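You operate a simulated robot arm through the tools that you are given. There is no shell and no other tool.

You run a simulated two-armed robot. Do the job below in one go: nothing can be reset, and whatever is moved stays where it is left.

TASK
Pick up the silver hub from the top of the long bench with one hand, pass it to the other hand and put it on the top of the grey crates. Take the brown parcel on the top of the long bench and put it away on the lower shelf of the dark rack. Fetch the oil bottle from the top of the long bench and stand it on the slatted rack of the washer. Fetch the blue pad from the top of the grey crates and set it on the yellow panel. Take the red lamp from the top of the grey crates and leave it in the front rack of the silver-rack bike. Put the blue lamp on the small shelf beside the green bike. Stack the grey carton that says "TUBE 24 in" from the top of the steel table on top of the grey carton marked "TUBE 26 in". Open the orange locker door. Do these in any order. Set down upright: hub, oil bottle, red lamp.

It is judged by the outcome, as a careful person would: the job done as asked, and still so three seconds after it is handed in. It fails if anything else is knocked over, pushed out of place, dropped, spilled or broken.

THE ROBOT
Two 7-joint arms with two-finger parallel grippers on one trunk, on a base that moves. Base frame: it is fixed to the floor where the robot stands at the start and does not move with it; the origin is under the middle of the robot, x ahead of it, y to its left, z up. Readings come in mm, rad, newtons and seconds.
The left shoulder is at the start at [70, 130, 1190], the right one opposite. With the tool pointing down near the work surface each hand reaches from about 220 to 520 mm from the robot's upright axis, wherever it stands, measured 20 degrees to its own side. Places, roughly: blue lamp (4x7x4 cm) [-600, 2200, 900]; blue pad (7x9x3 cm) [2100, 3300, 600]; brown parcel [1000, 3750, 1000]; front rack of the silver-rack bike [5100, 3000, 700]; grey carton [2000, -1000, 1000]; hub [500, 3500, 1000]; lower shelf of the dark rack [3200, -5000, 500]; oil bottle [1250, 4000, 1000]; orange locker door [10900, 2800, 900]; red lamp (4x5x7 cm) [2200, 3100, 700]; slatted rack of the washer [-600, 2200, 900]; small shelf beside the green bike (26x24 cm) [-1780, -160, 1040]; top of the grey crates [2000, 3100, 600]; yellow panel (20x15x2 cm) [2200, -1600, 900]. Payload 1.57 kg a hand.
Tool frame (each hand has its own): the origin (TCP) lies between the finger pads and is the grasp point; the fingertips stand 30 mm ahead of it; z points along the fingers, y is the line along which they close. The gripper opens to 80 mm. The fingers are 17 mm wide and 12 mm thick; the gripper's body (40 by 82 mm) begins 80 mm behind the TCP.
Orientation is that of the tool frame in the base frame, as a unit quaternion [w, x, y, z]. With the fingers straight down and closing along the base's y, the tool's x points along the base's -x, its y along +y and its z along -z.

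THE INTERFACE
- The arms move only by the tool jog_arm. It takes "left_moves", "right_moves" or both (then of equal length, played together; a hand with none holds still); each is a list that holds one entry, the list of rows, each a list of 7 numbers: the shift along the tool's x, y, z in mm, then the turn, a rotation vector about the tool's x, y, z in rad, then the closure in counts, from 0 (fully open) to 255 (shut). In form: [[[tx, ty, tz, wx, wy, wz, gripper], ...]]. A call has 1 to 20 rows; each row is the pose to reach, as a shift and turn from the pose commanded when the call began, along the tool's axes at that moment. Rows are played at 5 a second. More than 50 mm and 0.15 rad between two rows, or a gripper value outside its range, and nothing of the call is played. Where a pose cannot be reached the arm comes as near as it can. A force on the tool above 40 N (or 10 N above the force at the start of the call, whichever is more), or a blocked arm, ends the call early, and 0.2 s more pass. The fingers move at their own pace (about 108 mm/s each) and stop on an object; they squeeze with about 41 N. The grip force told is the motor's: it shows also when the fingers shut on nothing. Time passes only in rows, and 0.2 s behind the last, so rows that repeat a pose let the fingers close. The reply holds the time, the measured pose of the TCP, the force on the tool along the base axes, the opening and the grip force, in the units named above and with some noise, with the torque about the TCP (base axes, N m) and any sound that the robot's microphone picked up.
- Cameras (640 x 400 px; columns grow to the right, rows downward): "scene" is now at [132.6, 1.1, 1410.1]; the picture's right is [0.03, -1.00, 0.00], its down [-0.67, -0.02, -0.74] and it looks along [0.74, 0.02, -0.67] (base axes); focal length 259 px, centre (320, 200). "left" rides on the left gripper at [72, 7, -122] in its tool frame; the picture's right is [-0.09, 1.00, 0.00], its down [-0.84, -0.08, -0.54] and it looks along [-0.54, -0.05, 0.84] (tool axes); focal length 238 px, centre (320, 200). "right" rides on the right gripper at [72, -7, -122] in its tool frame; the picture's right is [0.09, 1.00, 0.00], its down [-0.84, 0.08, -0.54] and it looks along [-0.54, 0.05, 0.84] (tool axes); focal length 238 px, centre (320, 200). There is no depth. A picture from a camera that has moved, and an enlarged one, comes with that camera's place and axes in the base frame and with its lens.
- capture(camera): a new picture of that camera. It takes no simulated time.
- lift_body(by): slides the trunk up (or, below 0, down) by that many mm; the arms and the scene camera ride with it, the base frame stays. It gives what a move gives, with no picture.
- base_move(legs): drives the robot by 1 to 6 legs, each [ahead, left, turn to the left] in mm, mm and rad, along the robot's own axes; the way and the turn of a leg run together, so that a leg with both is an arc; at most 1500 mm and 3.142 rad a leg. The arms and the cameras ride along, it lands a little off, and it stops where it bumps. It gives what a move gives.
- turn_head(pan, tilt): turns the head with the scene camera to pan (to the left, within 1.501 rad either way) and tilt (down, from -0.506 to 1.204), counted from straight ahead of the robot. It gives what a move gives.
- close_up(camera, box): a new picture of the part [left, top, right, bottom] of that camera's present view, enlarged. It takes no simulated time.
- job_done(): hands the job in; it is judged then, once.

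Places have to be worked out from the pictures, the camera data and where the tool is seen. Open the grippers and draw the arms clear of the work before you hand the job in, unless the task says otherwise.

The tools are called after ">>>" as a command line: name --argument value ..., lists and objects as JSON in quotes. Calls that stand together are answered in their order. jog_arm: Moves the arms, as the interface text tells. Its arguments: {"type":"object","properties":{"left_moves":{"type":"array","items":{"type":"array","items":{"type":"array","items":{"type":"number"}}}},"right_moves":{"type":"array","items":{"type":"array","items":{"type":"array","items":{"type":"number"}}}}},"required":[]} The other tools are called the same way: lift_body (by) moves the trunk up or down; base_move (legs) drives the base; turn_head (pan, tilt) turns the head that bears the scene camera; capture (camera) takes a picture; close_up (camera, box) takes an enlarged picture of a part of a camera's view; job_done () hands the job in.

At the start:

```text
time_s: 0.0
left_tcp_pos: [414.7, 195.8, 1207.4]
left_ee_rot: [0.002, -0.001, 1.0, 0.0]
left_contact_force: [-0.2, -0.2, -0.7]
left_wrist_torque: [-0.01, 0.02, 0.01]
left_finger_gap: 80.2
left_grip_force: 0.1
right_tcp_pos: [403.4, -153.1, 1206.1]
right_ee_rot: [-0.001, 0.001, 1.0, 0.002]
right_contact_force: [0.8, 1.2, 0.6]
right_wrist_torque: [-0.03, 0.01, 0.0]
right_finger_gap: 80.0
right_grip_force: 0.0
trunk travel left (down, up): [-828.0, 112.0]
robot x, y, heading: [-1.7, -1.2, -0.002]
head pan, tilt (commanded): [0.028, 0.731]
```

scene: 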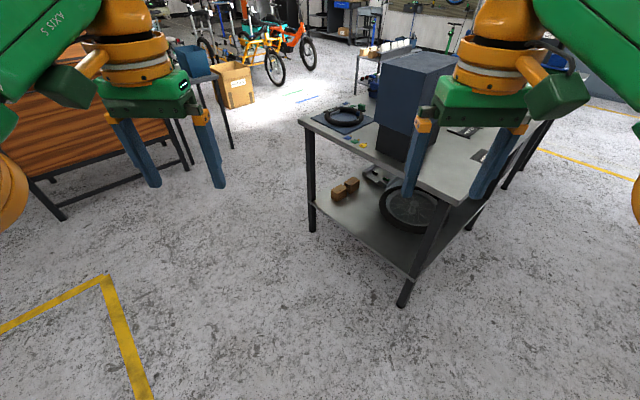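
right: 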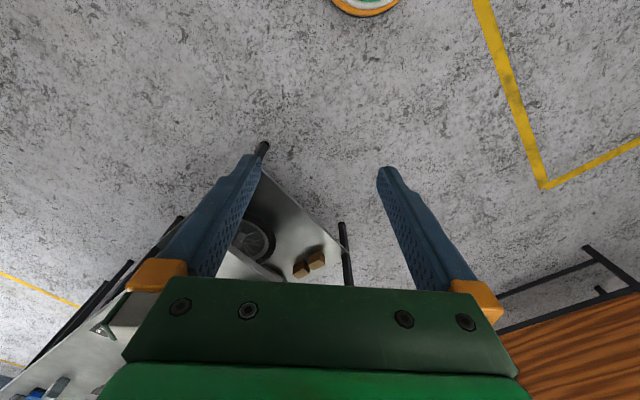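
left: 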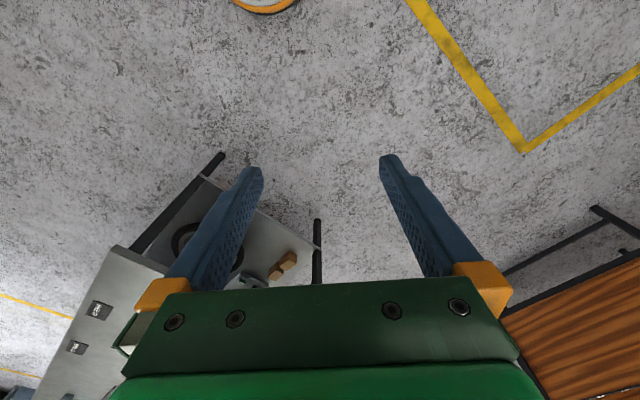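

I start by looking around with the head to see the room before moving anything.

>>> turn_head --pan 0.0 --tilt 0.2

>>> capture --camera "scene"

>>> turn_head --pan 1.2 --tilt 0.3

>>> capture --camera "scene"

>>> turn_head --pan -1.2 --tilt 0.3

>>> capture --camera "scene"

```text
time_s: 0.9
left_tcp_pos: [413.9, 194.8, 1206.8]
left_ee_rot: [0.001, -0.001, 1.0, 0.0]
left_contact_force: [0.4, 0.1, 0.5]
left_wrist_torque: [-0.03, 0.02, 0.05]
left_finger_gap: 80.0
left_grip_force: 0.0
right_tcp_pos: [403.3, -152.9, 1207.0]
right_ee_rot: [-0.001, 0.0, 1.0, 0.0]
right_contact_force: [0.4, 0.2, 1.0]
right_wrist_torque: [0.02, 0.01, -0.02]
right_finger_gap: 80.1
right_grip_force: 0.1
trunk travel left (down, up): [-828.0, 112.0]
robot x, y, heading: [-1.9, 0.2, -0.003]
head pan, tilt (commanded): [0.0, 0.201]
```

```text
taken
camera scene: at [142.1, -1.3, 1458.1], right [0.0, -1.0, 0.0], down [-0.2, 0.0, -0.98], along [0.98, 0.0, -0.2], focal length 259 px, centre (320, 200)
```

scene: 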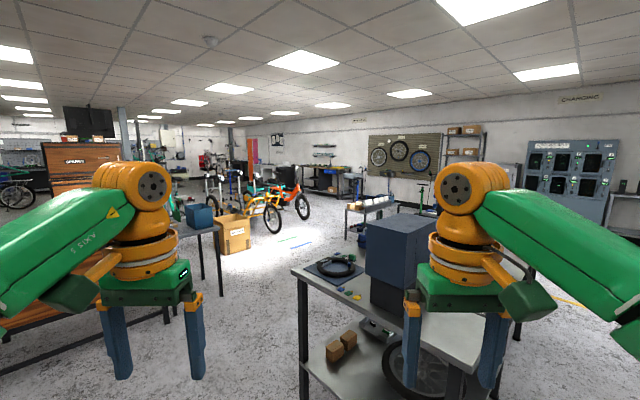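

```text
time_s: 2.4
left_tcp_pos: [414.1, 197.2, 1207.8]
left_ee_rot: [0.001, -0.001, 1.0, 0.0]
left_contact_force: [0.1, 0.3, -0.4]
left_wrist_torque: [-0.02, 0.01, -0.01]
left_finger_gap: 79.9
left_grip_force: 0.0
right_tcp_pos: [404.3, -153.1, 1207.4]
right_ee_rot: [-0.001, 0.001, 1.0, 0.001]
right_contact_force: [-0.1, 0.3, -0.8]
right_wrist_torque: [-0.01, -0.02, 0.0]
right_finger_gap: 79.8
right_grip_force: 0.1
trunk travel left (down, up): [-828.0, 112.0]
robot x, y, heading: [1.9, -3.3, -0.002]
head pan, tilt (commanded): [1.201, 0.3]
```

```text
taken
camera scene: at [82.9, 85.7, 1448.9], right [0.93, -0.36, 0.0], down [-0.11, -0.28, -0.96], along [0.35, 0.89, -0.3], focal length 259 px, centre (320, 200)
```

scene: 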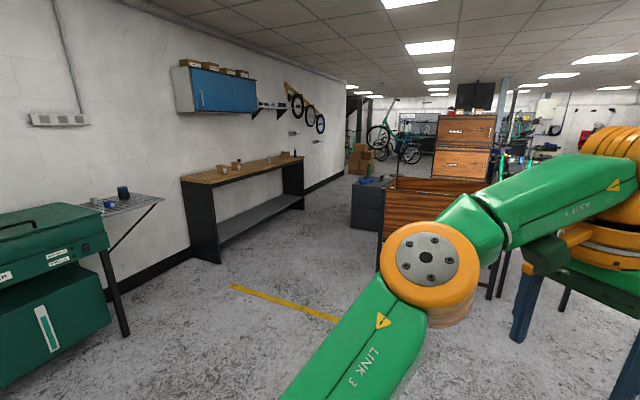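

```text
time_s: 4.5
left_tcp_pos: [413.9, 197.1, 1206.3]
left_ee_rot: [0.002, -0.001, 1.0, 0.001]
left_contact_force: [-0.7, 0.9, 1.0]
left_wrist_torque: [0.0, -0.01, -0.02]
left_finger_gap: 80.0
left_grip_force: 0.1
right_tcp_pos: [404.6, -153.6, 1205.7]
right_ee_rot: [-0.001, 0.001, 1.0, 0.001]
right_contact_force: [0.4, 0.3, -0.3]
right_wrist_torque: [0.07, 0.01, -0.02]
right_finger_gap: 79.8
right_grip_force: 0.2
trunk travel left (down, up): [-828.0, 112.0]
robot x, y, heading: [1.1, -0.8, 0.002]
head pan, tilt (commanded): [-1.201, 0.3]
```

```text
taken
camera scene: at [82.8, -88.3, 1448.9], right [-0.93, -0.36, 0.0], down [-0.11, 0.28, -0.96], along [0.35, -0.89, -0.3], focal length 259 px, centre (320, 200)
```

scene: 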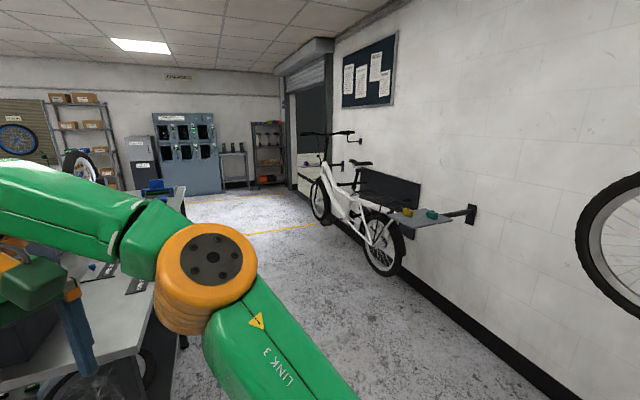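

The room is visible in all directions. I take close-ups of the washer and long bench (head left), then of the steel table.

>>> turn_head --pan 1.4 --tilt 0.3

>>> capture --camera "scene"

>>> close_up --camera "scene" --box '[80, 130, 320, 280]'

>>> close_up --camera "scene" --box '[240, 120, 400, 220]'

```text
time_s: 6.9
left_tcp_pos: [413.9, 195.3, 1205.6]
left_ee_rot: [0.001, -0.001, 1.0, 0.0]
left_contact_force: [0.2, -0.7, 0.3]
left_wrist_torque: [0.02, 0.05, 0.0]
left_finger_gap: 80.1
left_grip_force: 0.1
right_tcp_pos: [404.3, -151.7, 1206.6]
right_ee_rot: [-0.001, 0.001, 1.0, 0.001]
right_contact_force: [0.8, 0.5, 0.4]
right_wrist_torque: [0.03, 0.04, 0.01]
right_finger_gap: 80.0
right_grip_force: 0.0
trunk travel left (down, up): [-828.0, 112.0]
robot x, y, heading: [0.1, -1.2, -0.003]
head pan, tilt (commanded): [1.4, 0.3]
```

```text
taken
camera scene: at [64.9, 90.7, 1448.9], right [0.99, -0.17, 0.0], down [-0.05, -0.29, -0.96], along [0.16, 0.94, -0.3], focal length 259 px, centre (320, 200)
```

scene: 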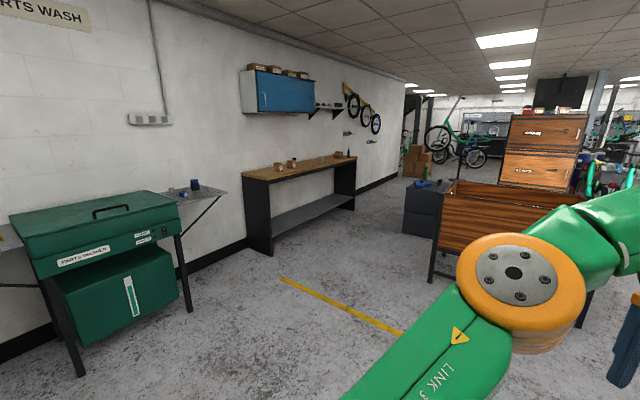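

```text
2.67 times, centred on (200, 205) of scene
camera zoom: at [64.9, 90.7, 1448.9], right [0.99, -0.17, 0.0], down [-0.05, -0.29, -0.96], along [0.16, 0.94, -0.3], focal length 690 px, centre (640, 187)
```

zoom: 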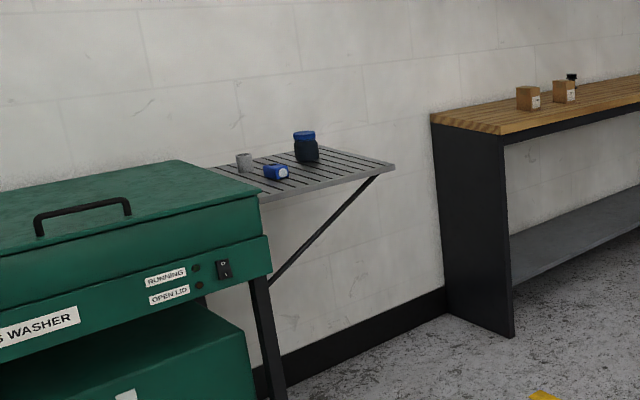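

```text
4.00 times, centred on (320, 170) of scene
camera zoom: at [64.9, 90.7, 1448.9], right [0.99, -0.17, 0.0], down [-0.05, -0.29, -0.96], along [0.16, 0.94, -0.3], focal length 1036 px, centre (320, 320)
```

zoom: 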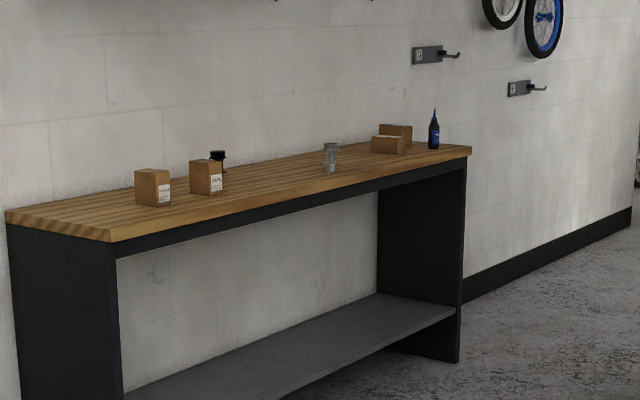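

The bench holds small boxes, a silver hub, brown boxes and an oil bottle; the washer rack holds the blue lamp. Now I look at the other areas ahead in close-up.

>>> turn_head --pan 0.5 --tilt 0.2

>>> capture --camera "scene"

>>> close_up --camera "scene" --box '[400, 120, 640, 270]'

>>> turn_head --pan -0.5 --tilt 0.3

>>> capture --camera "scene"

>>> turn_head --pan -1.5 --tilt 0.3

>>> capture --camera "scene"

```text
time_s: 8.1
left_tcp_pos: [415.3, 195.7, 1207.9]
left_ee_rot: [0.001, -0.001, 1.0, 0.0]
left_contact_force: [0.4, 0.3, 0.6]
left_wrist_torque: [0.0, 0.02, -0.02]
left_finger_gap: 80.1
left_grip_force: 0.1
right_tcp_pos: [404.1, -152.0, 1207.1]
right_ee_rot: [-0.001, 0.001, 1.0, 0.0]
right_contact_force: [-0.2, -0.5, -0.4]
right_wrist_torque: [-0.05, 0.02, 0.02]
right_finger_gap: 80.2
right_grip_force: 0.0
trunk travel left (down, up): [-828.0, 112.0]
robot x, y, heading: [0.8, -0.6, 0.002]
head pan, tilt (commanded): [0.499, 0.201]
```

```text
taken
camera scene: at [130.7, 43.4, 1458.2], right [0.48, -0.88, 0.0], down [-0.18, -0.1, -0.98], along [0.86, 0.47, -0.2], focal length 259 px, centre (320, 200)
```

scene: 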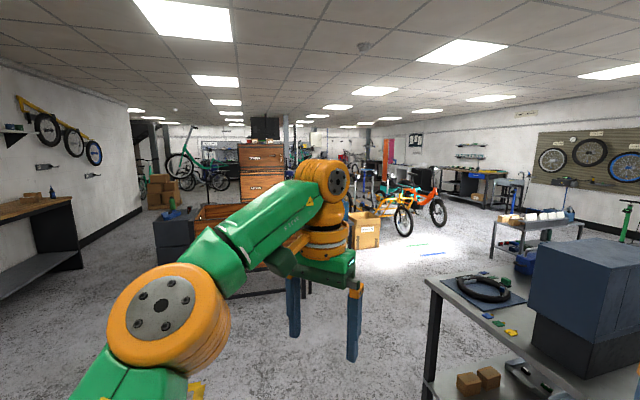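

```text
2.67 times, centred on (520, 195) of scene
camera zoom: at [130.7, 43.4, 1458.2], right [0.48, -0.88, 0.0], down [-0.18, -0.1, -0.98], along [0.86, 0.47, -0.2], focal length 690 px, centre (-213, 213)
```

zoom: 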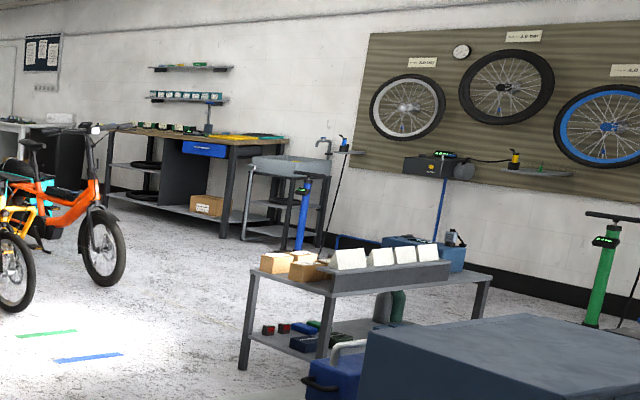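

```text
time_s: 9.3
left_tcp_pos: [415.3, 196.4, 1207.1]
left_ee_rot: [0.001, -0.001, 1.0, 0.0]
left_contact_force: [0.1, 0.3, 0.4]
left_wrist_torque: [0.04, -0.01, 0.0]
left_finger_gap: 79.7
left_grip_force: 0.1
right_tcp_pos: [403.8, -153.4, 1205.9]
right_ee_rot: [-0.002, 0.001, 1.0, 0.001]
right_contact_force: [-1.0, -0.5, -0.2]
right_wrist_torque: [-0.02, 0.02, -0.03]
right_finger_gap: 79.9
right_grip_force: 0.0
trunk travel left (down, up): [-828.0, 112.0]
robot x, y, heading: [0.7, 1.0, -0.001]
head pan, tilt (commanded): [-0.499, 0.3]
```

```text
taken
camera scene: at [131.0, -45.9, 1448.9], right [-0.48, -0.88, 0.0], down [-0.26, 0.14, -0.96], along [0.84, -0.46, -0.3], focal length 259 px, centre (320, 200)
```

scene: 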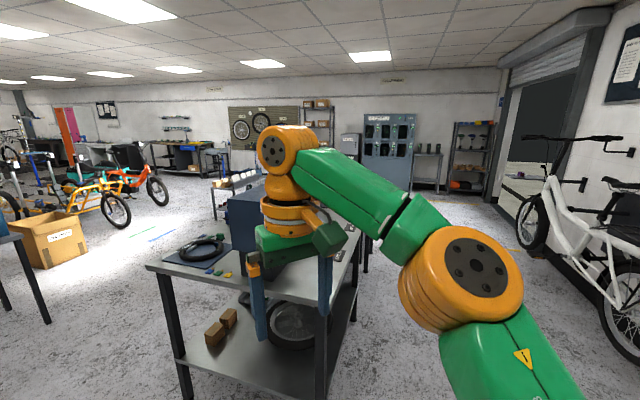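

```text
time_s: 10.6
left_tcp_pos: [414.3, 195.3, 1206.2]
left_ee_rot: [0.001, -0.001, 1.0, 0.0]
left_contact_force: [0.3, 1.0, 0.8]
left_wrist_torque: [0.0, 0.01, 0.01]
left_finger_gap: 79.8
left_grip_force: 0.0
right_tcp_pos: [404.2, -153.2, 1206.4]
right_ee_rot: [-0.001, 0.001, 1.0, 0.001]
right_contact_force: [-0.5, 0.6, -0.1]
right_wrist_torque: [0.02, 0.02, 0.02]
right_finger_gap: 79.9
right_grip_force: 0.0
trunk travel left (down, up): [-828.0, 112.0]
robot x, y, heading: [1.4, 2.0, -0.001]
head pan, tilt (commanded): [-1.499, 0.3]
```

```text
taken
camera scene: at [55.8, -94.4, 1448.9], right [-1.0, -0.07, 0.0], down [-0.02, 0.29, -0.96], along [0.07, -0.95, -0.3], focal length 259 px, centre (320, 200)
```

scene: 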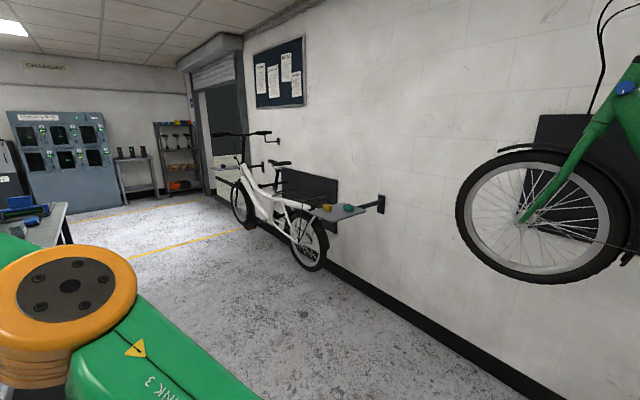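

The room's walls run at about ±45° to my base frame; the long bench front runs from about (-20,2700) to (1330,4030). I turn left and drive toward the bench, stopping partway to look.

>>> base_move --legs '[[0, 0, 1.26], [1200, 0, 0], [800, 0, 0]]'

>>> turn_head --pan 0.3 --tilt 0.4

>>> capture --camera "scene"

>>> turn_head --pan -0.9 --tilt 0.4

>>> capture --camera "scene"

>>> turn_head --pan 1.2 --tilt 0.4

>>> capture --camera "scene"

```text
time_s: 23.9
left_tcp_pos: [533.7, 2391.4, 1207.6]
left_ee_rot: [0.001, -0.596, 0.803, 0.0]
left_contact_force: [-0.5, -0.3, 0.7]
left_wrist_torque: [0.0, 0.0, -0.02]
left_finger_gap: 80.1
left_grip_force: 0.0
right_tcp_pos: [862.8, 2278.0, 1208.1]
right_ee_rot: [-0.001, -0.593, 0.805, 0.0]
right_contact_force: [-0.1, -0.6, -0.3]
right_wrist_torque: [0.01, 0.03, 0.0]
right_finger_gap: 80.2
right_grip_force: 0.3
trunk travel left (down, up): [-828.0, 112.0]
robot x, y, heading: [598.6, 1940.7, 1.272]
head pan, tilt (commanded): [-1.499, 0.3]
```

```text
time_s: 25.7
left_tcp_pos: [534.0, 2392.2, 1207.4]
left_ee_rot: [0.0, -0.596, 0.803, 0.001]
left_contact_force: [-0.1, 0.0, 0.6]
left_wrist_torque: [0.02, 0.02, -0.01]
left_finger_gap: 80.1
left_grip_force: 0.0
right_tcp_pos: [864.6, 2279.2, 1206.4]
right_ee_rot: [-0.002, -0.594, 0.804, 0.001]
right_contact_force: [-0.4, -0.2, 0.2]
right_wrist_torque: [0.03, 0.03, 0.01]
right_finger_gap: 79.6
right_grip_force: 0.1
trunk travel left (down, up): [-828.0, 112.0]
robot x, y, heading: [599.5, 1939.1, 1.277]
head pan, tilt (commanded): [0.3, 0.4]
```

```text
taken
camera scene: at [612.7, 2077.8, 1439.7], right [1.0, 0.0, 0.0], down [0.0, -0.39, -0.92], along [0.0, 0.92, -0.39], focal length 259 px, centre (320, 200)
```

scene: 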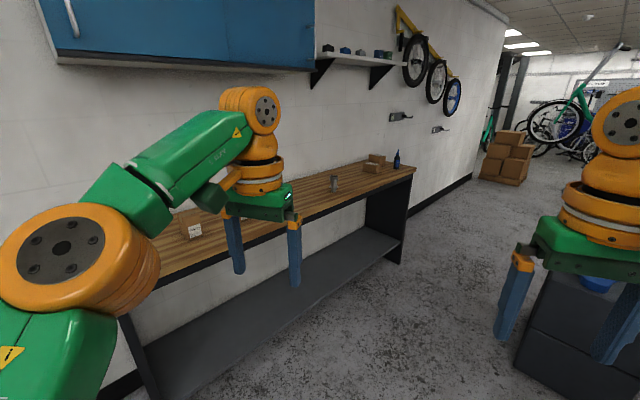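

```text
time_s: 27.1
left_tcp_pos: [532.8, 2390.8, 1206.8]
left_ee_rot: [0.001, -0.596, 0.803, 0.0]
left_contact_force: [-0.4, 0.2, 0.2]
left_wrist_torque: [0.03, 0.02, 0.0]
left_finger_gap: 80.1
left_grip_force: 0.0
right_tcp_pos: [864.3, 2281.5, 1206.4]
right_ee_rot: [-0.002, -0.594, 0.805, 0.0]
right_contact_force: [-0.1, -0.1, -0.6]
right_wrist_torque: [0.01, 0.02, 0.0]
right_finger_gap: 80.3
right_grip_force: 0.1
trunk travel left (down, up): [-828.0, 112.0]
robot x, y, heading: [600.6, 1942.6, 1.274]
head pan, tilt (commanded): [-0.901, 0.4]
```

```text
taken
camera scene: at [699.1, 2019.1, 1439.7], right [0.37, -0.93, 0.0], down [-0.36, -0.14, -0.92], along [0.86, 0.34, -0.39], focal length 259 px, centre (320, 200)
```

scene: 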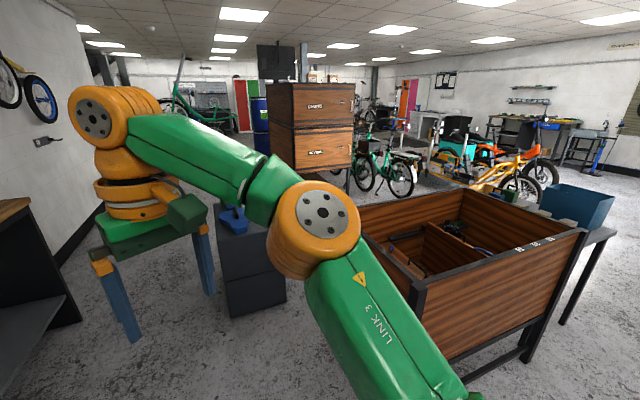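

```text
time_s: 29.1
left_tcp_pos: [534.0, 2392.5, 1207.7]
left_ee_rot: [0.0, -0.595, 0.804, 0.0]
left_contact_force: [0.1, -0.4, 0.0]
left_wrist_torque: [0.01, -0.02, -0.01]
left_finger_gap: 80.1
left_grip_force: 0.1
right_tcp_pos: [863.8, 2280.0, 1205.8]
right_ee_rot: [-0.001, -0.593, 0.805, 0.0]
right_contact_force: [-0.1, 0.0, -0.2]
right_wrist_torque: [0.0, 0.03, -0.01]
right_finger_gap: 79.8
right_grip_force: 0.1
trunk travel left (down, up): [-828.0, 112.0]
robot x, y, heading: [597.5, 1937.6, 1.273]
head pan, tilt (commanded): [1.201, 0.4]
```

```text
taken
camera scene: at [540.1, 2042.6, 1439.7], right [0.62, 0.79, 0.0], down [0.31, -0.24, -0.92], along [-0.72, 0.57, -0.39], focal length 259 px, centre (320, 200)
```

scene: 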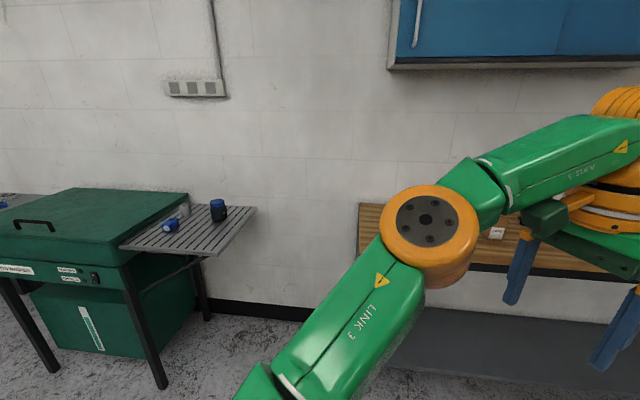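

The bench top is at roughly z 870 and the grey crates lie across an aisle from it (crate face about 970 mm from the bench front). I turn to face the bench and slide along to the oil bottle end, staying about 520 mm from the edge.

>>> base_move --legs '[[0, 0, 1.07], [459, -1091, 0], [0, -640, 0]]'

>>> turn_head --pan 0.0 --tilt 0.7

>>> capture --camera "scene"

>>> capture --camera "right"

>>> capture --camera "left"

```text
time_s: 41.0
left_tcp_pos: [1044.6, 3640.7, 1206.3]
left_ee_rot: [-0.002, 0.926, -0.377, 0.0]
left_contact_force: [-0.2, -0.8, 0.4]
left_wrist_torque: [0.01, 0.0, -0.01]
left_finger_gap: 80.1
left_grip_force: 0.0
right_tcp_pos: [1295.5, 3882.3, 1205.7]
right_ee_rot: [0.001, 0.925, -0.381, 0.0]
right_contact_force: [0.0, 0.7, -0.3]
right_wrist_torque: [0.04, 0.0, -0.01]
right_finger_gap: 79.5
right_grip_force: 0.0
trunk travel left (down, up): [-828.0, 112.0]
robot x, y, heading: [1476.5, 3493.1, 2.363]
head pan, tilt (commanded): [1.201, 0.4]
```

```text
time_s: 42.4
left_tcp_pos: [1045.5, 3643.3, 1206.5]
left_ee_rot: [0.0, 0.926, -0.378, -0.001]
left_contact_force: [-0.3, 0.0, -0.5]
left_wrist_torque: [-0.03, 0.01, 0.04]
left_finger_gap: 80.0
left_grip_force: 0.1
right_tcp_pos: [1296.2, 3883.1, 1206.6]
right_ee_rot: [0.001, 0.925, -0.38, 0.0]
right_contact_force: [-0.5, 0.7, 0.1]
right_wrist_torque: [-0.05, 0.01, -0.01]
right_finger_gap: 80.2
right_grip_force: 0.0
trunk travel left (down, up): [-828.0, 112.0]
robot x, y, heading: [1480.2, 3489.9, 2.358]
head pan, tilt (commanded): [0.0, 0.7]
```

```text
taken
camera scene: at [1380.0, 3584.7, 1412.8], right [0.7, 0.71, 0.0], down [0.46, -0.45, -0.76], along [-0.55, 0.54, -0.64], focal length 259 px, centre (320, 200)
```

scene: 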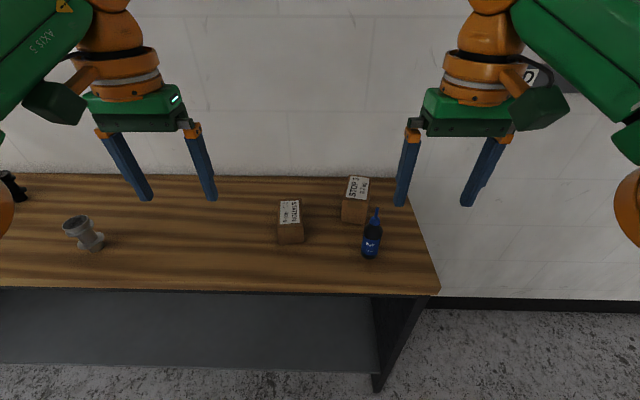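

```text
taken
camera right: at [1352.7, 3837.3, 1328.9], right [-0.63, -0.77, 0.0], down [-0.65, 0.53, 0.54], along [-0.42, 0.34, -0.84], focal length 238 px, centre (320, 200)
```

right: 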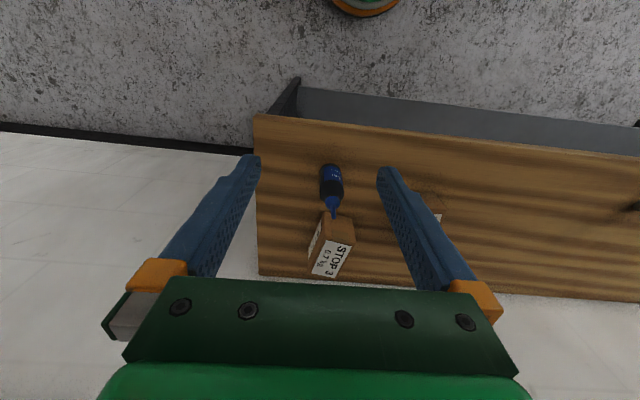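

```text
taken
camera left: at [1091.9, 3586.6, 1329.2], right [-0.76, -0.65, 0.0], down [-0.54, 0.64, 0.54], along [-0.35, 0.41, -0.84], focal length 238 px, centre (320, 200)
```

left: 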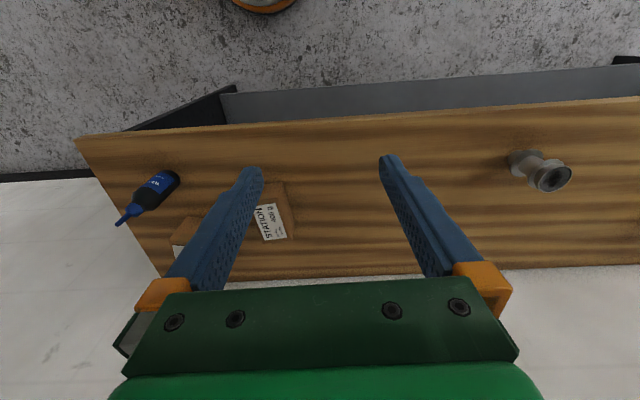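

Two boxes sit by the bottle, labelled differently. I zoom in on the labels and the bottle.

>>> close_up --camera "scene" --box '[260, 160, 420, 270]'

>>> close_up --camera "left" --box '[100, 150, 340, 300]'

>>> turn_head --pan 0.8 --tilt 0.6

>>> capture --camera "scene"

```text
3.64 times, centred on (340, 215) of scene
camera zoom: at [1380.0, 3584.7, 1412.8], right [0.7, 0.71, 0.0], down [0.46, -0.45, -0.76], along [-0.55, 0.54, -0.64], focal length 942 px, centre (247, 146)
```

zoom: 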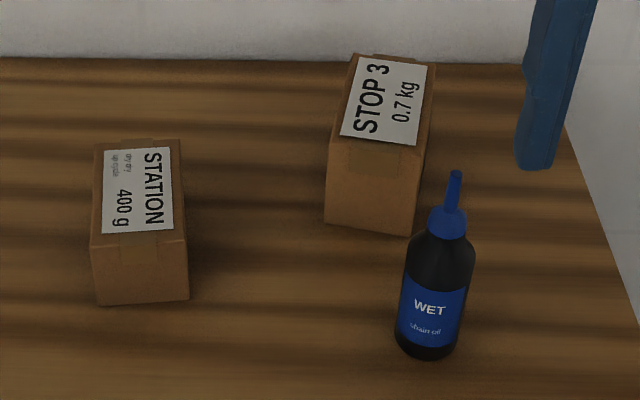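

```text
2.67 times, centred on (220, 225) of left
camera zoom: at [1091.9, 3586.6, 1329.2], right [-0.76, -0.65, 0.0], down [-0.54, 0.64, 0.54], along [-0.35, 0.41, -0.84], focal length 636 px, centre (587, 133)
```

zoom: 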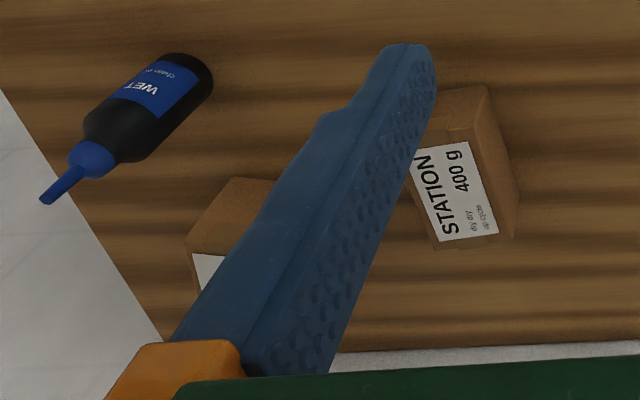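

```text
time_s: 43.5
left_tcp_pos: [1044.5, 3642.2, 1207.2]
left_ee_rot: [0.0, 0.926, -0.378, -0.001]
left_contact_force: [-0.1, 0.2, 0.3]
left_wrist_torque: [-0.01, 0.03, -0.02]
left_finger_gap: 80.1
left_grip_force: 0.0
right_tcp_pos: [1298.5, 3882.7, 1206.0]
right_ee_rot: [0.001, 0.925, -0.381, 0.001]
right_contact_force: [-0.3, 0.3, -0.3]
right_wrist_torque: [0.0, 0.01, -0.01]
right_finger_gap: 80.3
right_grip_force: 0.0
trunk travel left (down, up): [-828.0, 112.0]
robot x, y, heading: [1480.1, 3490.3, 2.365]
head pan, tilt (commanded): [0.799, 0.6]
```

```text
taken
camera scene: at [1352.3, 3523.3, 1421.4], right [-0.02, 1.0, 0.0], down [0.56, 0.01, -0.82], along [-0.82, -0.02, -0.57], focal length 259 px, centre (320, 200)
```

scene: 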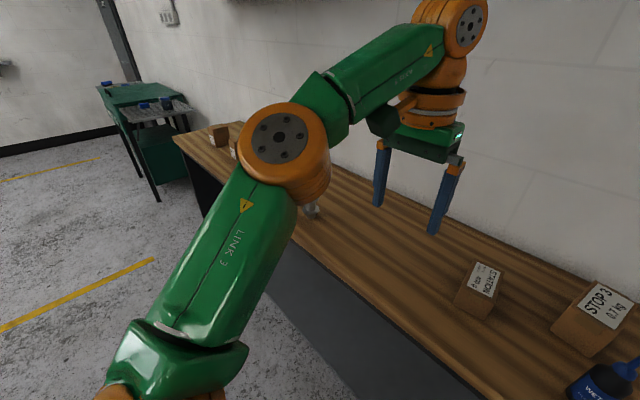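

Two candidates for "parcel" are labelled "STATION 400 g" and "STOP 3 0.7 kg". I look at the other boxes at the bench's far end and the washer from here for their labels.

>>> close_up --camera "scene" --box '[200, 110, 260, 160]'

>>> close_up --camera "scene" --box '[90, 70, 200, 140]'

>>> turn_head --pan -1.2 --tilt 0.2

>>> capture --camera "scene"

```text
8.00 times, centred on (230, 135) of scene
camera zoom: at [1352.3, 3523.3, 1421.4], right [-0.02, 1.0, 0.0], down [0.56, 0.01, -0.82], along [-0.82, -0.02, -0.57], focal length 2072 px, centre (1040, 720)
```

zoom: 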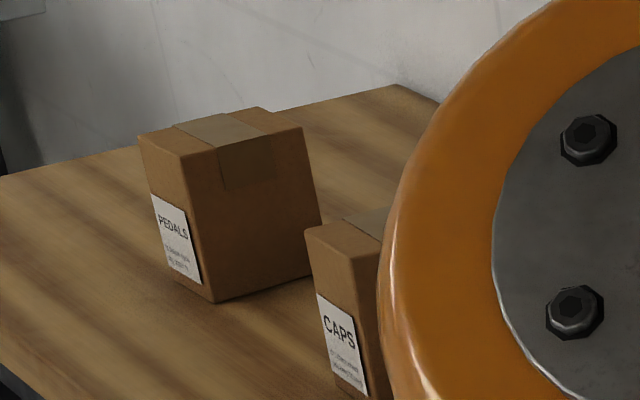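

```text
5.71 times, centred on (145, 105) of scene
camera zoom: at [1352.3, 3523.3, 1421.4], right [-0.02, 1.0, 0.0], down [0.56, 0.01, -0.82], along [-0.82, -0.02, -0.57], focal length 1480 px, centre (1320, 743)
```

zoom: 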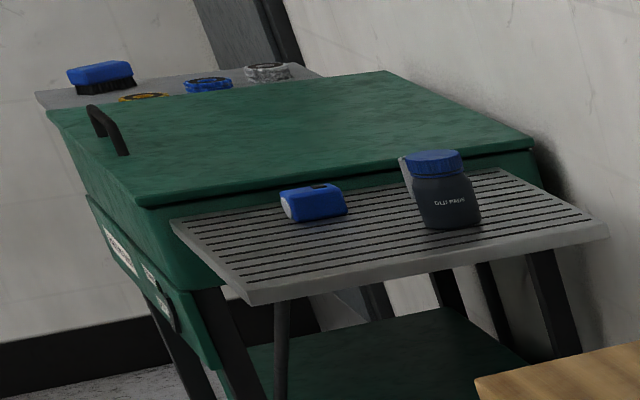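

```text
time_s: 45.5
left_tcp_pos: [1044.4, 3642.5, 1206.6]
left_ee_rot: [0.0, 0.926, -0.378, -0.001]
left_contact_force: [0.3, -1.4, -0.2]
left_wrist_torque: [0.01, -0.02, 0.02]
left_finger_gap: 80.0
left_grip_force: 0.0
right_tcp_pos: [1297.2, 3884.0, 1206.0]
right_ee_rot: [0.001, 0.925, -0.38, 0.0]
right_contact_force: [-0.1, -0.6, -0.8]
right_wrist_torque: [0.01, -0.06, -0.01]
right_finger_gap: 80.2
right_grip_force: 0.0
trunk travel left (down, up): [-828.0, 112.0]
robot x, y, heading: [1478.8, 3489.0, 2.368]
head pan, tilt (commanded): [-1.201, 0.201]
```

```text
taken
camera scene: at [1477.5, 3610.7, 1458.2], right [0.92, -0.4, 0.0], down [-0.08, -0.18, -0.98], along [0.39, 0.9, -0.2], focal length 259 px, centre (320, 200)
```

scene: 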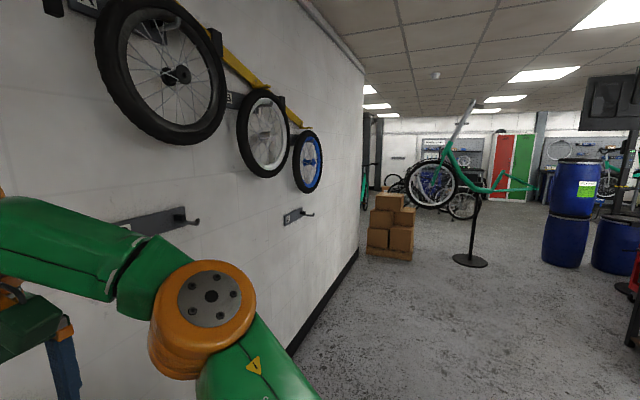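

Bottle appears around (1175,3955) with bench top near z≈890. I move the base about 120 mm closer so the right hand reaches it comfortably.

>>> base_move --legs '[[120, 0, 0]]'

>>> capture --camera "right"

>>> turn_head --pan 0.0 --tilt 0.9

>>> capture --camera "scene"

```text
time_s: 46.7
left_tcp_pos: [962.8, 3720.7, 1209.5]
left_ee_rot: [-0.001, 0.927, -0.376, -0.002]
left_contact_force: [-0.3, -0.3, 0.6]
left_wrist_torque: [0.03, -0.01, 0.01]
left_finger_gap: 80.0
left_grip_force: 0.1
right_tcp_pos: [1213.4, 3964.2, 1208.0]
right_ee_rot: [0.001, 0.926, -0.377, -0.002]
right_contact_force: [0.3, -0.1, 0.4]
right_wrist_torque: [-0.01, 0.01, 0.0]
right_finger_gap: 80.1
right_grip_force: 0.1
trunk travel left (down, up): [-828.0, 112.0]
robot x, y, heading: [1394.2, 3574.4, 2.371]
head pan, tilt (commanded): [-1.201, 0.201]
```

```text
taken
camera right: at [1269.4, 3917.0, 1330.1], right [-0.63, -0.78, 0.0], down [-0.65, 0.53, 0.54], along [-0.42, 0.34, -0.84], focal length 238 px, centre (320, 200)
```

right: 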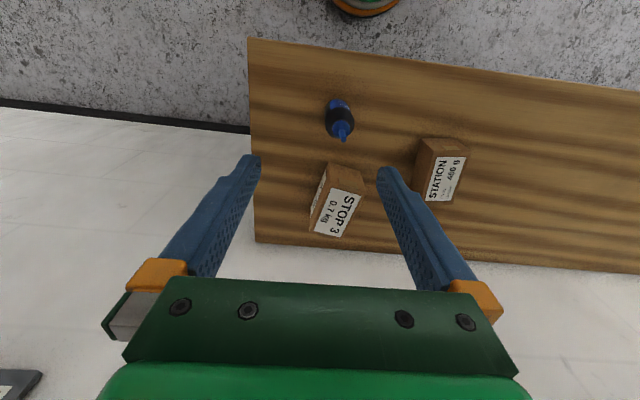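

```text
time_s: 48.1
left_tcp_pos: [959.2, 3723.5, 1207.0]
left_ee_rot: [0.0, 0.926, -0.377, -0.001]
left_contact_force: [0.5, 0.8, -0.1]
left_wrist_torque: [0.0, 0.05, -0.01]
left_finger_gap: 80.2
left_grip_force: 0.1
right_tcp_pos: [1210.9, 3965.8, 1206.5]
right_ee_rot: [0.002, 0.926, -0.378, 0.001]
right_contact_force: [0.6, -1.0, 0.7]
right_wrist_torque: [-0.03, -0.05, 0.0]
right_finger_gap: 79.7
right_grip_force: 0.0
trunk travel left (down, up): [-828.0, 112.0]
robot x, y, heading: [1393.3, 3572.5, 2.37]
head pan, tilt (commanded): [0.0, 0.901]
```

```text
taken
camera scene: at [1301.3, 3661.3, 1396.7], right [0.7, 0.72, 0.0], down [0.56, -0.55, -0.62], along [-0.44, 0.43, -0.78], focal length 259 px, centre (320, 200)
```

scene: 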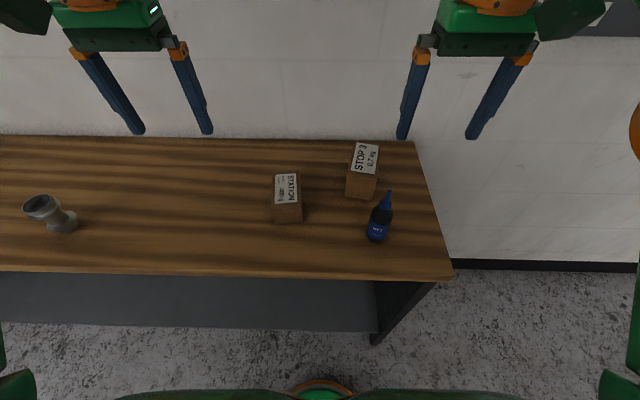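

Triangulating the two right-hand views puts the bottle at about (1181,3953), tip near z 1050. I shift the right hand over it and lower to z≈1100, then look again.

>>> jog_arm --right_moves '[[[-6, 15, 0, 0, 0, 0, 0], [-12, 30, 30, 0, 0, 0, 0], [-12, 30, 68, 0, 0, 0, 0], [-12, 30, 106, 0, 0, 0, 0]]]'

>>> capture --camera "right"

>>> close_up --camera "scene" --box '[300, 60, 500, 290]'

```text
time_s: 49.1
left_tcp_pos: [958.9, 3723.8, 1207.3]
left_ee_rot: [-0.001, 0.926, -0.377, 0.0]
left_contact_force: [0.6, -0.6, 0.8]
left_wrist_torque: [-0.01, -0.02, 0.0]
left_finger_gap: 79.9
left_grip_force: 0.1
right_tcp_pos: [1180.8, 3951.6, 1099.4]
right_ee_rot: [0.0, 0.925, -0.379, -0.001]
right_contact_force: [-0.5, -0.1, -0.5]
right_wrist_torque: [-0.02, 0.0, 0.02]
right_finger_gap: 80.3
right_grip_force: 0.0
trunk travel left (down, up): [-828.0, 112.0]
robot x, y, heading: [1394.5, 3573.3, 2.374]
head pan, tilt (commanded): [0.0, 0.901]
```

```text
taken
camera right: at [1237.0, 3906.7, 1221.4], right [-0.63, -0.77, 0.0], down [-0.65, 0.53, 0.54], along [-0.42, 0.34, -0.84], focal length 238 px, centre (320, 200)
```

right: 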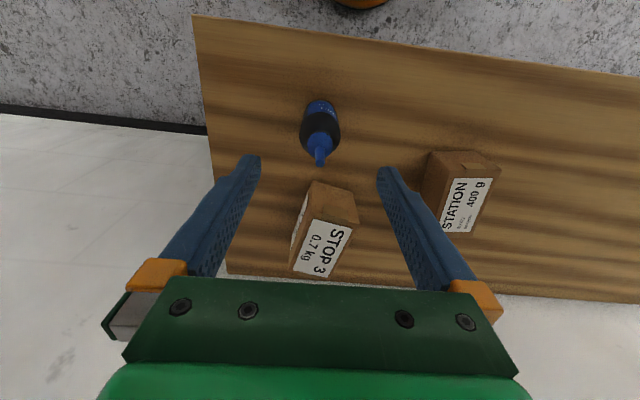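

```text
1.74 times, centred on (400, 175) of scene
camera zoom: at [1301.5, 3662.0, 1396.6], right [0.7, 0.72, 0.0], down [0.56, -0.55, -0.62], along [-0.44, 0.43, -0.78], focal length 450 px, centre (181, 244)
```

zoom: 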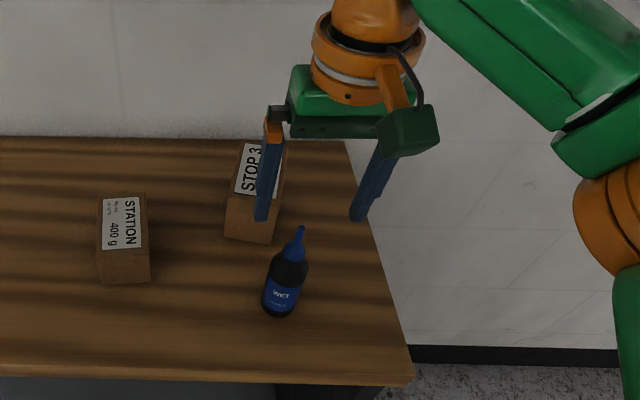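

The bottle sits right under the hand (axis aligned, nozzle tip about z 1059). I lower to TCP z≈988, keeping the palm above the nozzle, and close the fingers.

>>> jog_arm --right_moves '[[[0, 0, 40, 0, 0, 0, 0], [0, 0, 80, 0, 0, 0, 0], [0, 0, 111, 0, 0, 0, 0], [0, 0, 111, 0, 0, 0, 0]]]'

>>> capture --camera "right"

>>> close_up --camera "scene" --box '[300, 60, 500, 290]'

```text
time_s: 50.1
left_tcp_pos: [958.7, 3723.8, 1207.7]
left_ee_rot: [-0.001, 0.927, -0.376, -0.001]
left_contact_force: [-0.3, 0.0, 0.3]
left_wrist_torque: [0.0, -0.02, -0.02]
left_finger_gap: 79.8
left_grip_force: 0.1
right_tcp_pos: [1182.6, 3951.3, 989.7]
right_ee_rot: [0.001, 0.926, -0.377, 0.001]
right_contact_force: [-0.5, -0.2, -0.1]
right_wrist_torque: [0.03, 0.0, -0.01]
right_finger_gap: 80.2
right_grip_force: 0.0
trunk travel left (down, up): [-828.0, 112.0]
robot x, y, heading: [1389.8, 3575.2, 2.366]
head pan, tilt (commanded): [0.0, 0.901]
```

```text
taken
camera right: at [1237.7, 3906.1, 1112.2], right [-0.63, -0.78, 0.0], down [-0.65, 0.53, 0.54], along [-0.42, 0.34, -0.84], focal length 238 px, centre (320, 200)
```

right: 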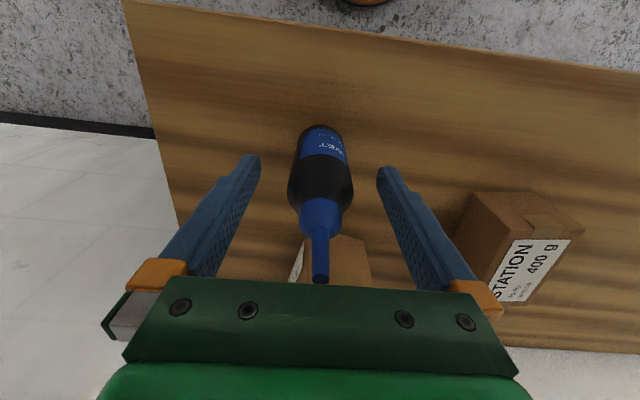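

```text
1.74 times, centred on (400, 175) of scene
camera zoom: at [1301.4, 3661.0, 1396.7], right [0.7, 0.72, 0.0], down [0.56, -0.55, -0.62], along [-0.44, 0.43, -0.78], focal length 450 px, centre (181, 244)
```

zoom: 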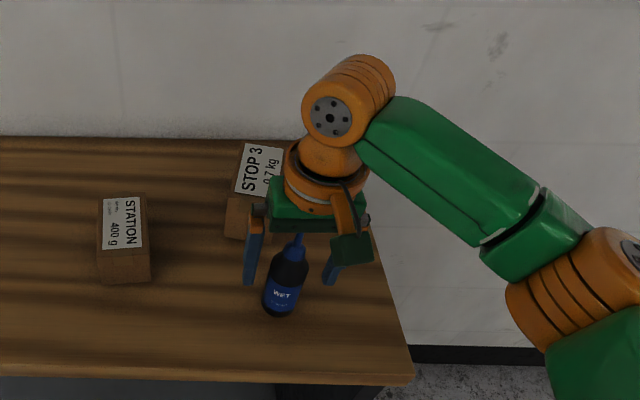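

The bottle is centred between the fingers with the nozzle clear of the palm. I close and lift.

>>> jog_arm --right_moves '[[[0, 0, 0, 0, 0, 0, 255], [0, 0, 0, 0, 0, 0, 255], [0, 0, 0, 0, 0, 0, 255], [0, 0, 0, 0, 0, 0, 255]]]'

>>> jog_arm --right_moves '[[[0, 0, -20, 0, 0, 0, 255], [0, 0, -50, 0, 0, 0, 255], [0, 0, -90, 0, 0, 0, 255], [0, 0, -130, 0, 0, 0, 255], [0, 0, -170, 0, 0, 0, 255]]]'

>>> capture --camera "right"

>>> capture --camera "scene"

```text
time_s: 51.1
left_tcp_pos: [959.9, 3723.9, 1206.7]
left_ee_rot: [0.0, 0.927, -0.376, -0.001]
left_contact_force: [0.3, 0.1, 0.1]
left_wrist_torque: [0.0, 0.03, -0.02]
left_finger_gap: 79.9
left_grip_force: 0.1
right_tcp_pos: [1182.0, 3952.4, 990.2]
right_ee_rot: [0.0, 0.926, -0.378, 0.001]
right_contact_force: [0.9, -0.3, 0.5]
right_wrist_torque: [0.01, -0.01, 0.01]
right_finger_gap: 40.8
right_grip_force: 41.3
trunk travel left (down, up): [-828.0, 112.0]
robot x, y, heading: [1392.9, 3574.2, 2.366]
head pan, tilt (commanded): [0.0, 0.901]
```

```text
time_s: 52.3
left_tcp_pos: [959.3, 3723.2, 1207.1]
left_ee_rot: [0.0, 0.927, -0.376, 0.0]
left_contact_force: [0.4, -0.1, -0.3]
left_wrist_torque: [0.03, 0.02, 0.01]
left_finger_gap: 80.2
left_grip_force: 0.1
right_tcp_pos: [1180.7, 3951.9, 1161.1]
right_ee_rot: [-0.001, 0.926, -0.378, 0.0]
right_contact_force: [0.3, 0.2, -1.2]
right_wrist_torque: [-0.01, -0.01, 0.01]
right_finger_gap: 40.4
right_grip_force: 40.8
trunk travel left (down, up): [-828.0, 112.0]
robot x, y, heading: [1395.4, 3572.2, 2.366]
head pan, tilt (commanded): [0.0, 0.901]
```

```text
taken
camera right: at [1235.7, 3905.7, 1283.1], right [-0.63, -0.78, 0.0], down [-0.65, 0.53, 0.54], along [-0.42, 0.34, -0.84], focal length 238 px, centre (320, 200)
```

right: 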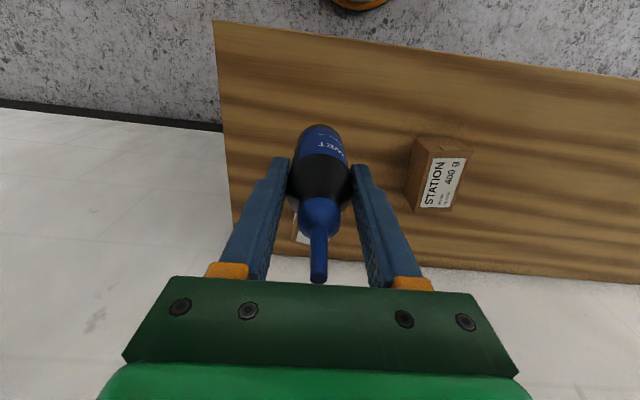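

```text
taken
camera scene: at [1301.4, 3660.0, 1396.7], right [0.7, 0.72, 0.0], down [0.56, -0.55, -0.62], along [-0.44, 0.43, -0.78], focal length 259 px, centre (320, 200)
```

scene: 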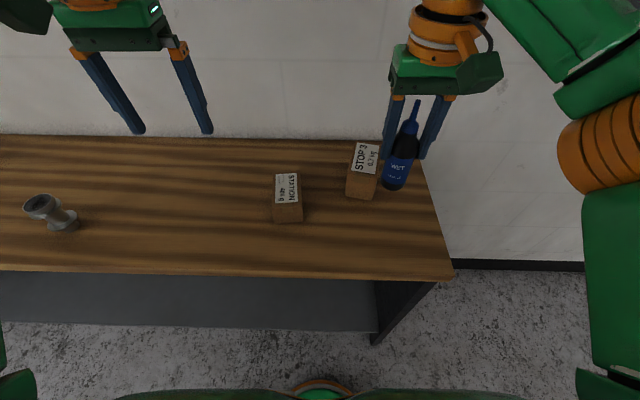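

The bottle is gripped (gap 40 mm, base ~100 mm below TCP). I back away from the bench and slide left along it to the washer's slatted rack.

>>> base_move --legs '[[-240, 0, 0], [0, 1180, 0], [0, 1100, -0.02]]'

>>> turn_head --pan 0.15 --tilt 0.7

>>> capture --camera "scene"

>>> capture --camera "left"

```text
time_s: 64.8
left_tcp_pos: [-442.8, 1946.9, 1206.8]
left_ee_rot: [-0.001, 0.924, -0.383, -0.001]
left_contact_force: [0.6, 0.5, 0.3]
left_wrist_torque: [0.02, 0.03, 0.0]
left_finger_gap: 79.8
left_grip_force: 0.0
right_tcp_pos: [-218.9, 2171.7, 1159.3]
right_ee_rot: [0.001, 0.923, -0.385, 0.0]
right_contact_force: [-0.5, -0.2, -1.5]
right_wrist_torque: [-0.07, -0.01, -0.03]
right_finger_gap: 40.5
right_grip_force: 41.0
trunk travel left (down, up): [-828.0, 112.0]
robot x, y, heading: [-14.2, 1789.9, 2.348]
head pan, tilt (commanded): [0.0, 0.901]
```

```text
time_s: 65.6
left_tcp_pos: [-443.9, 1946.8, 1206.9]
left_ee_rot: [-0.001, 0.924, -0.383, 0.0]
left_contact_force: [0.2, -0.2, -0.8]
left_wrist_torque: [0.05, 0.02, -0.02]
left_finger_gap: 79.9
left_grip_force: 0.1
right_tcp_pos: [-219.4, 2171.8, 1160.0]
right_ee_rot: [0.002, 0.923, -0.386, 0.001]
right_contact_force: [0.6, 0.4, -1.6]
right_wrist_torque: [0.01, -0.03, 0.0]
right_finger_gap: 40.6
right_grip_force: 41.4
trunk travel left (down, up): [-828.0, 112.0]
robot x, y, heading: [-11.3, 1789.9, 2.353]
head pan, tilt (commanded): [0.15, 0.7]
```

```text
taken
camera scene: at [-117.4, 1875.3, 1412.7], right [0.6, 0.8, 0.0], down [0.52, -0.39, -0.76], along [-0.61, 0.46, -0.64], focal length 259 px, centre (320, 200)
```

scene: 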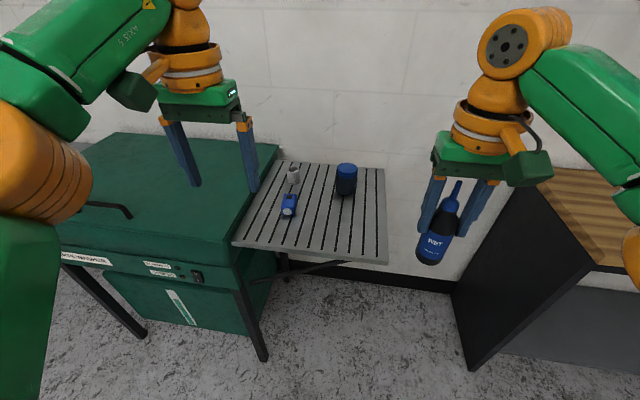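

```text
taken
camera left: at [-397.2, 1890.2, 1329.1], right [-0.77, -0.64, 0.0], down [-0.54, 0.65, 0.54], along [-0.35, 0.42, -0.84], focal length 238 px, centre (320, 200)
```

left: 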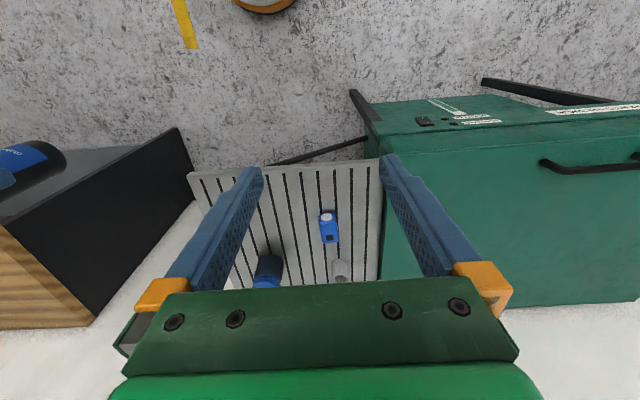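

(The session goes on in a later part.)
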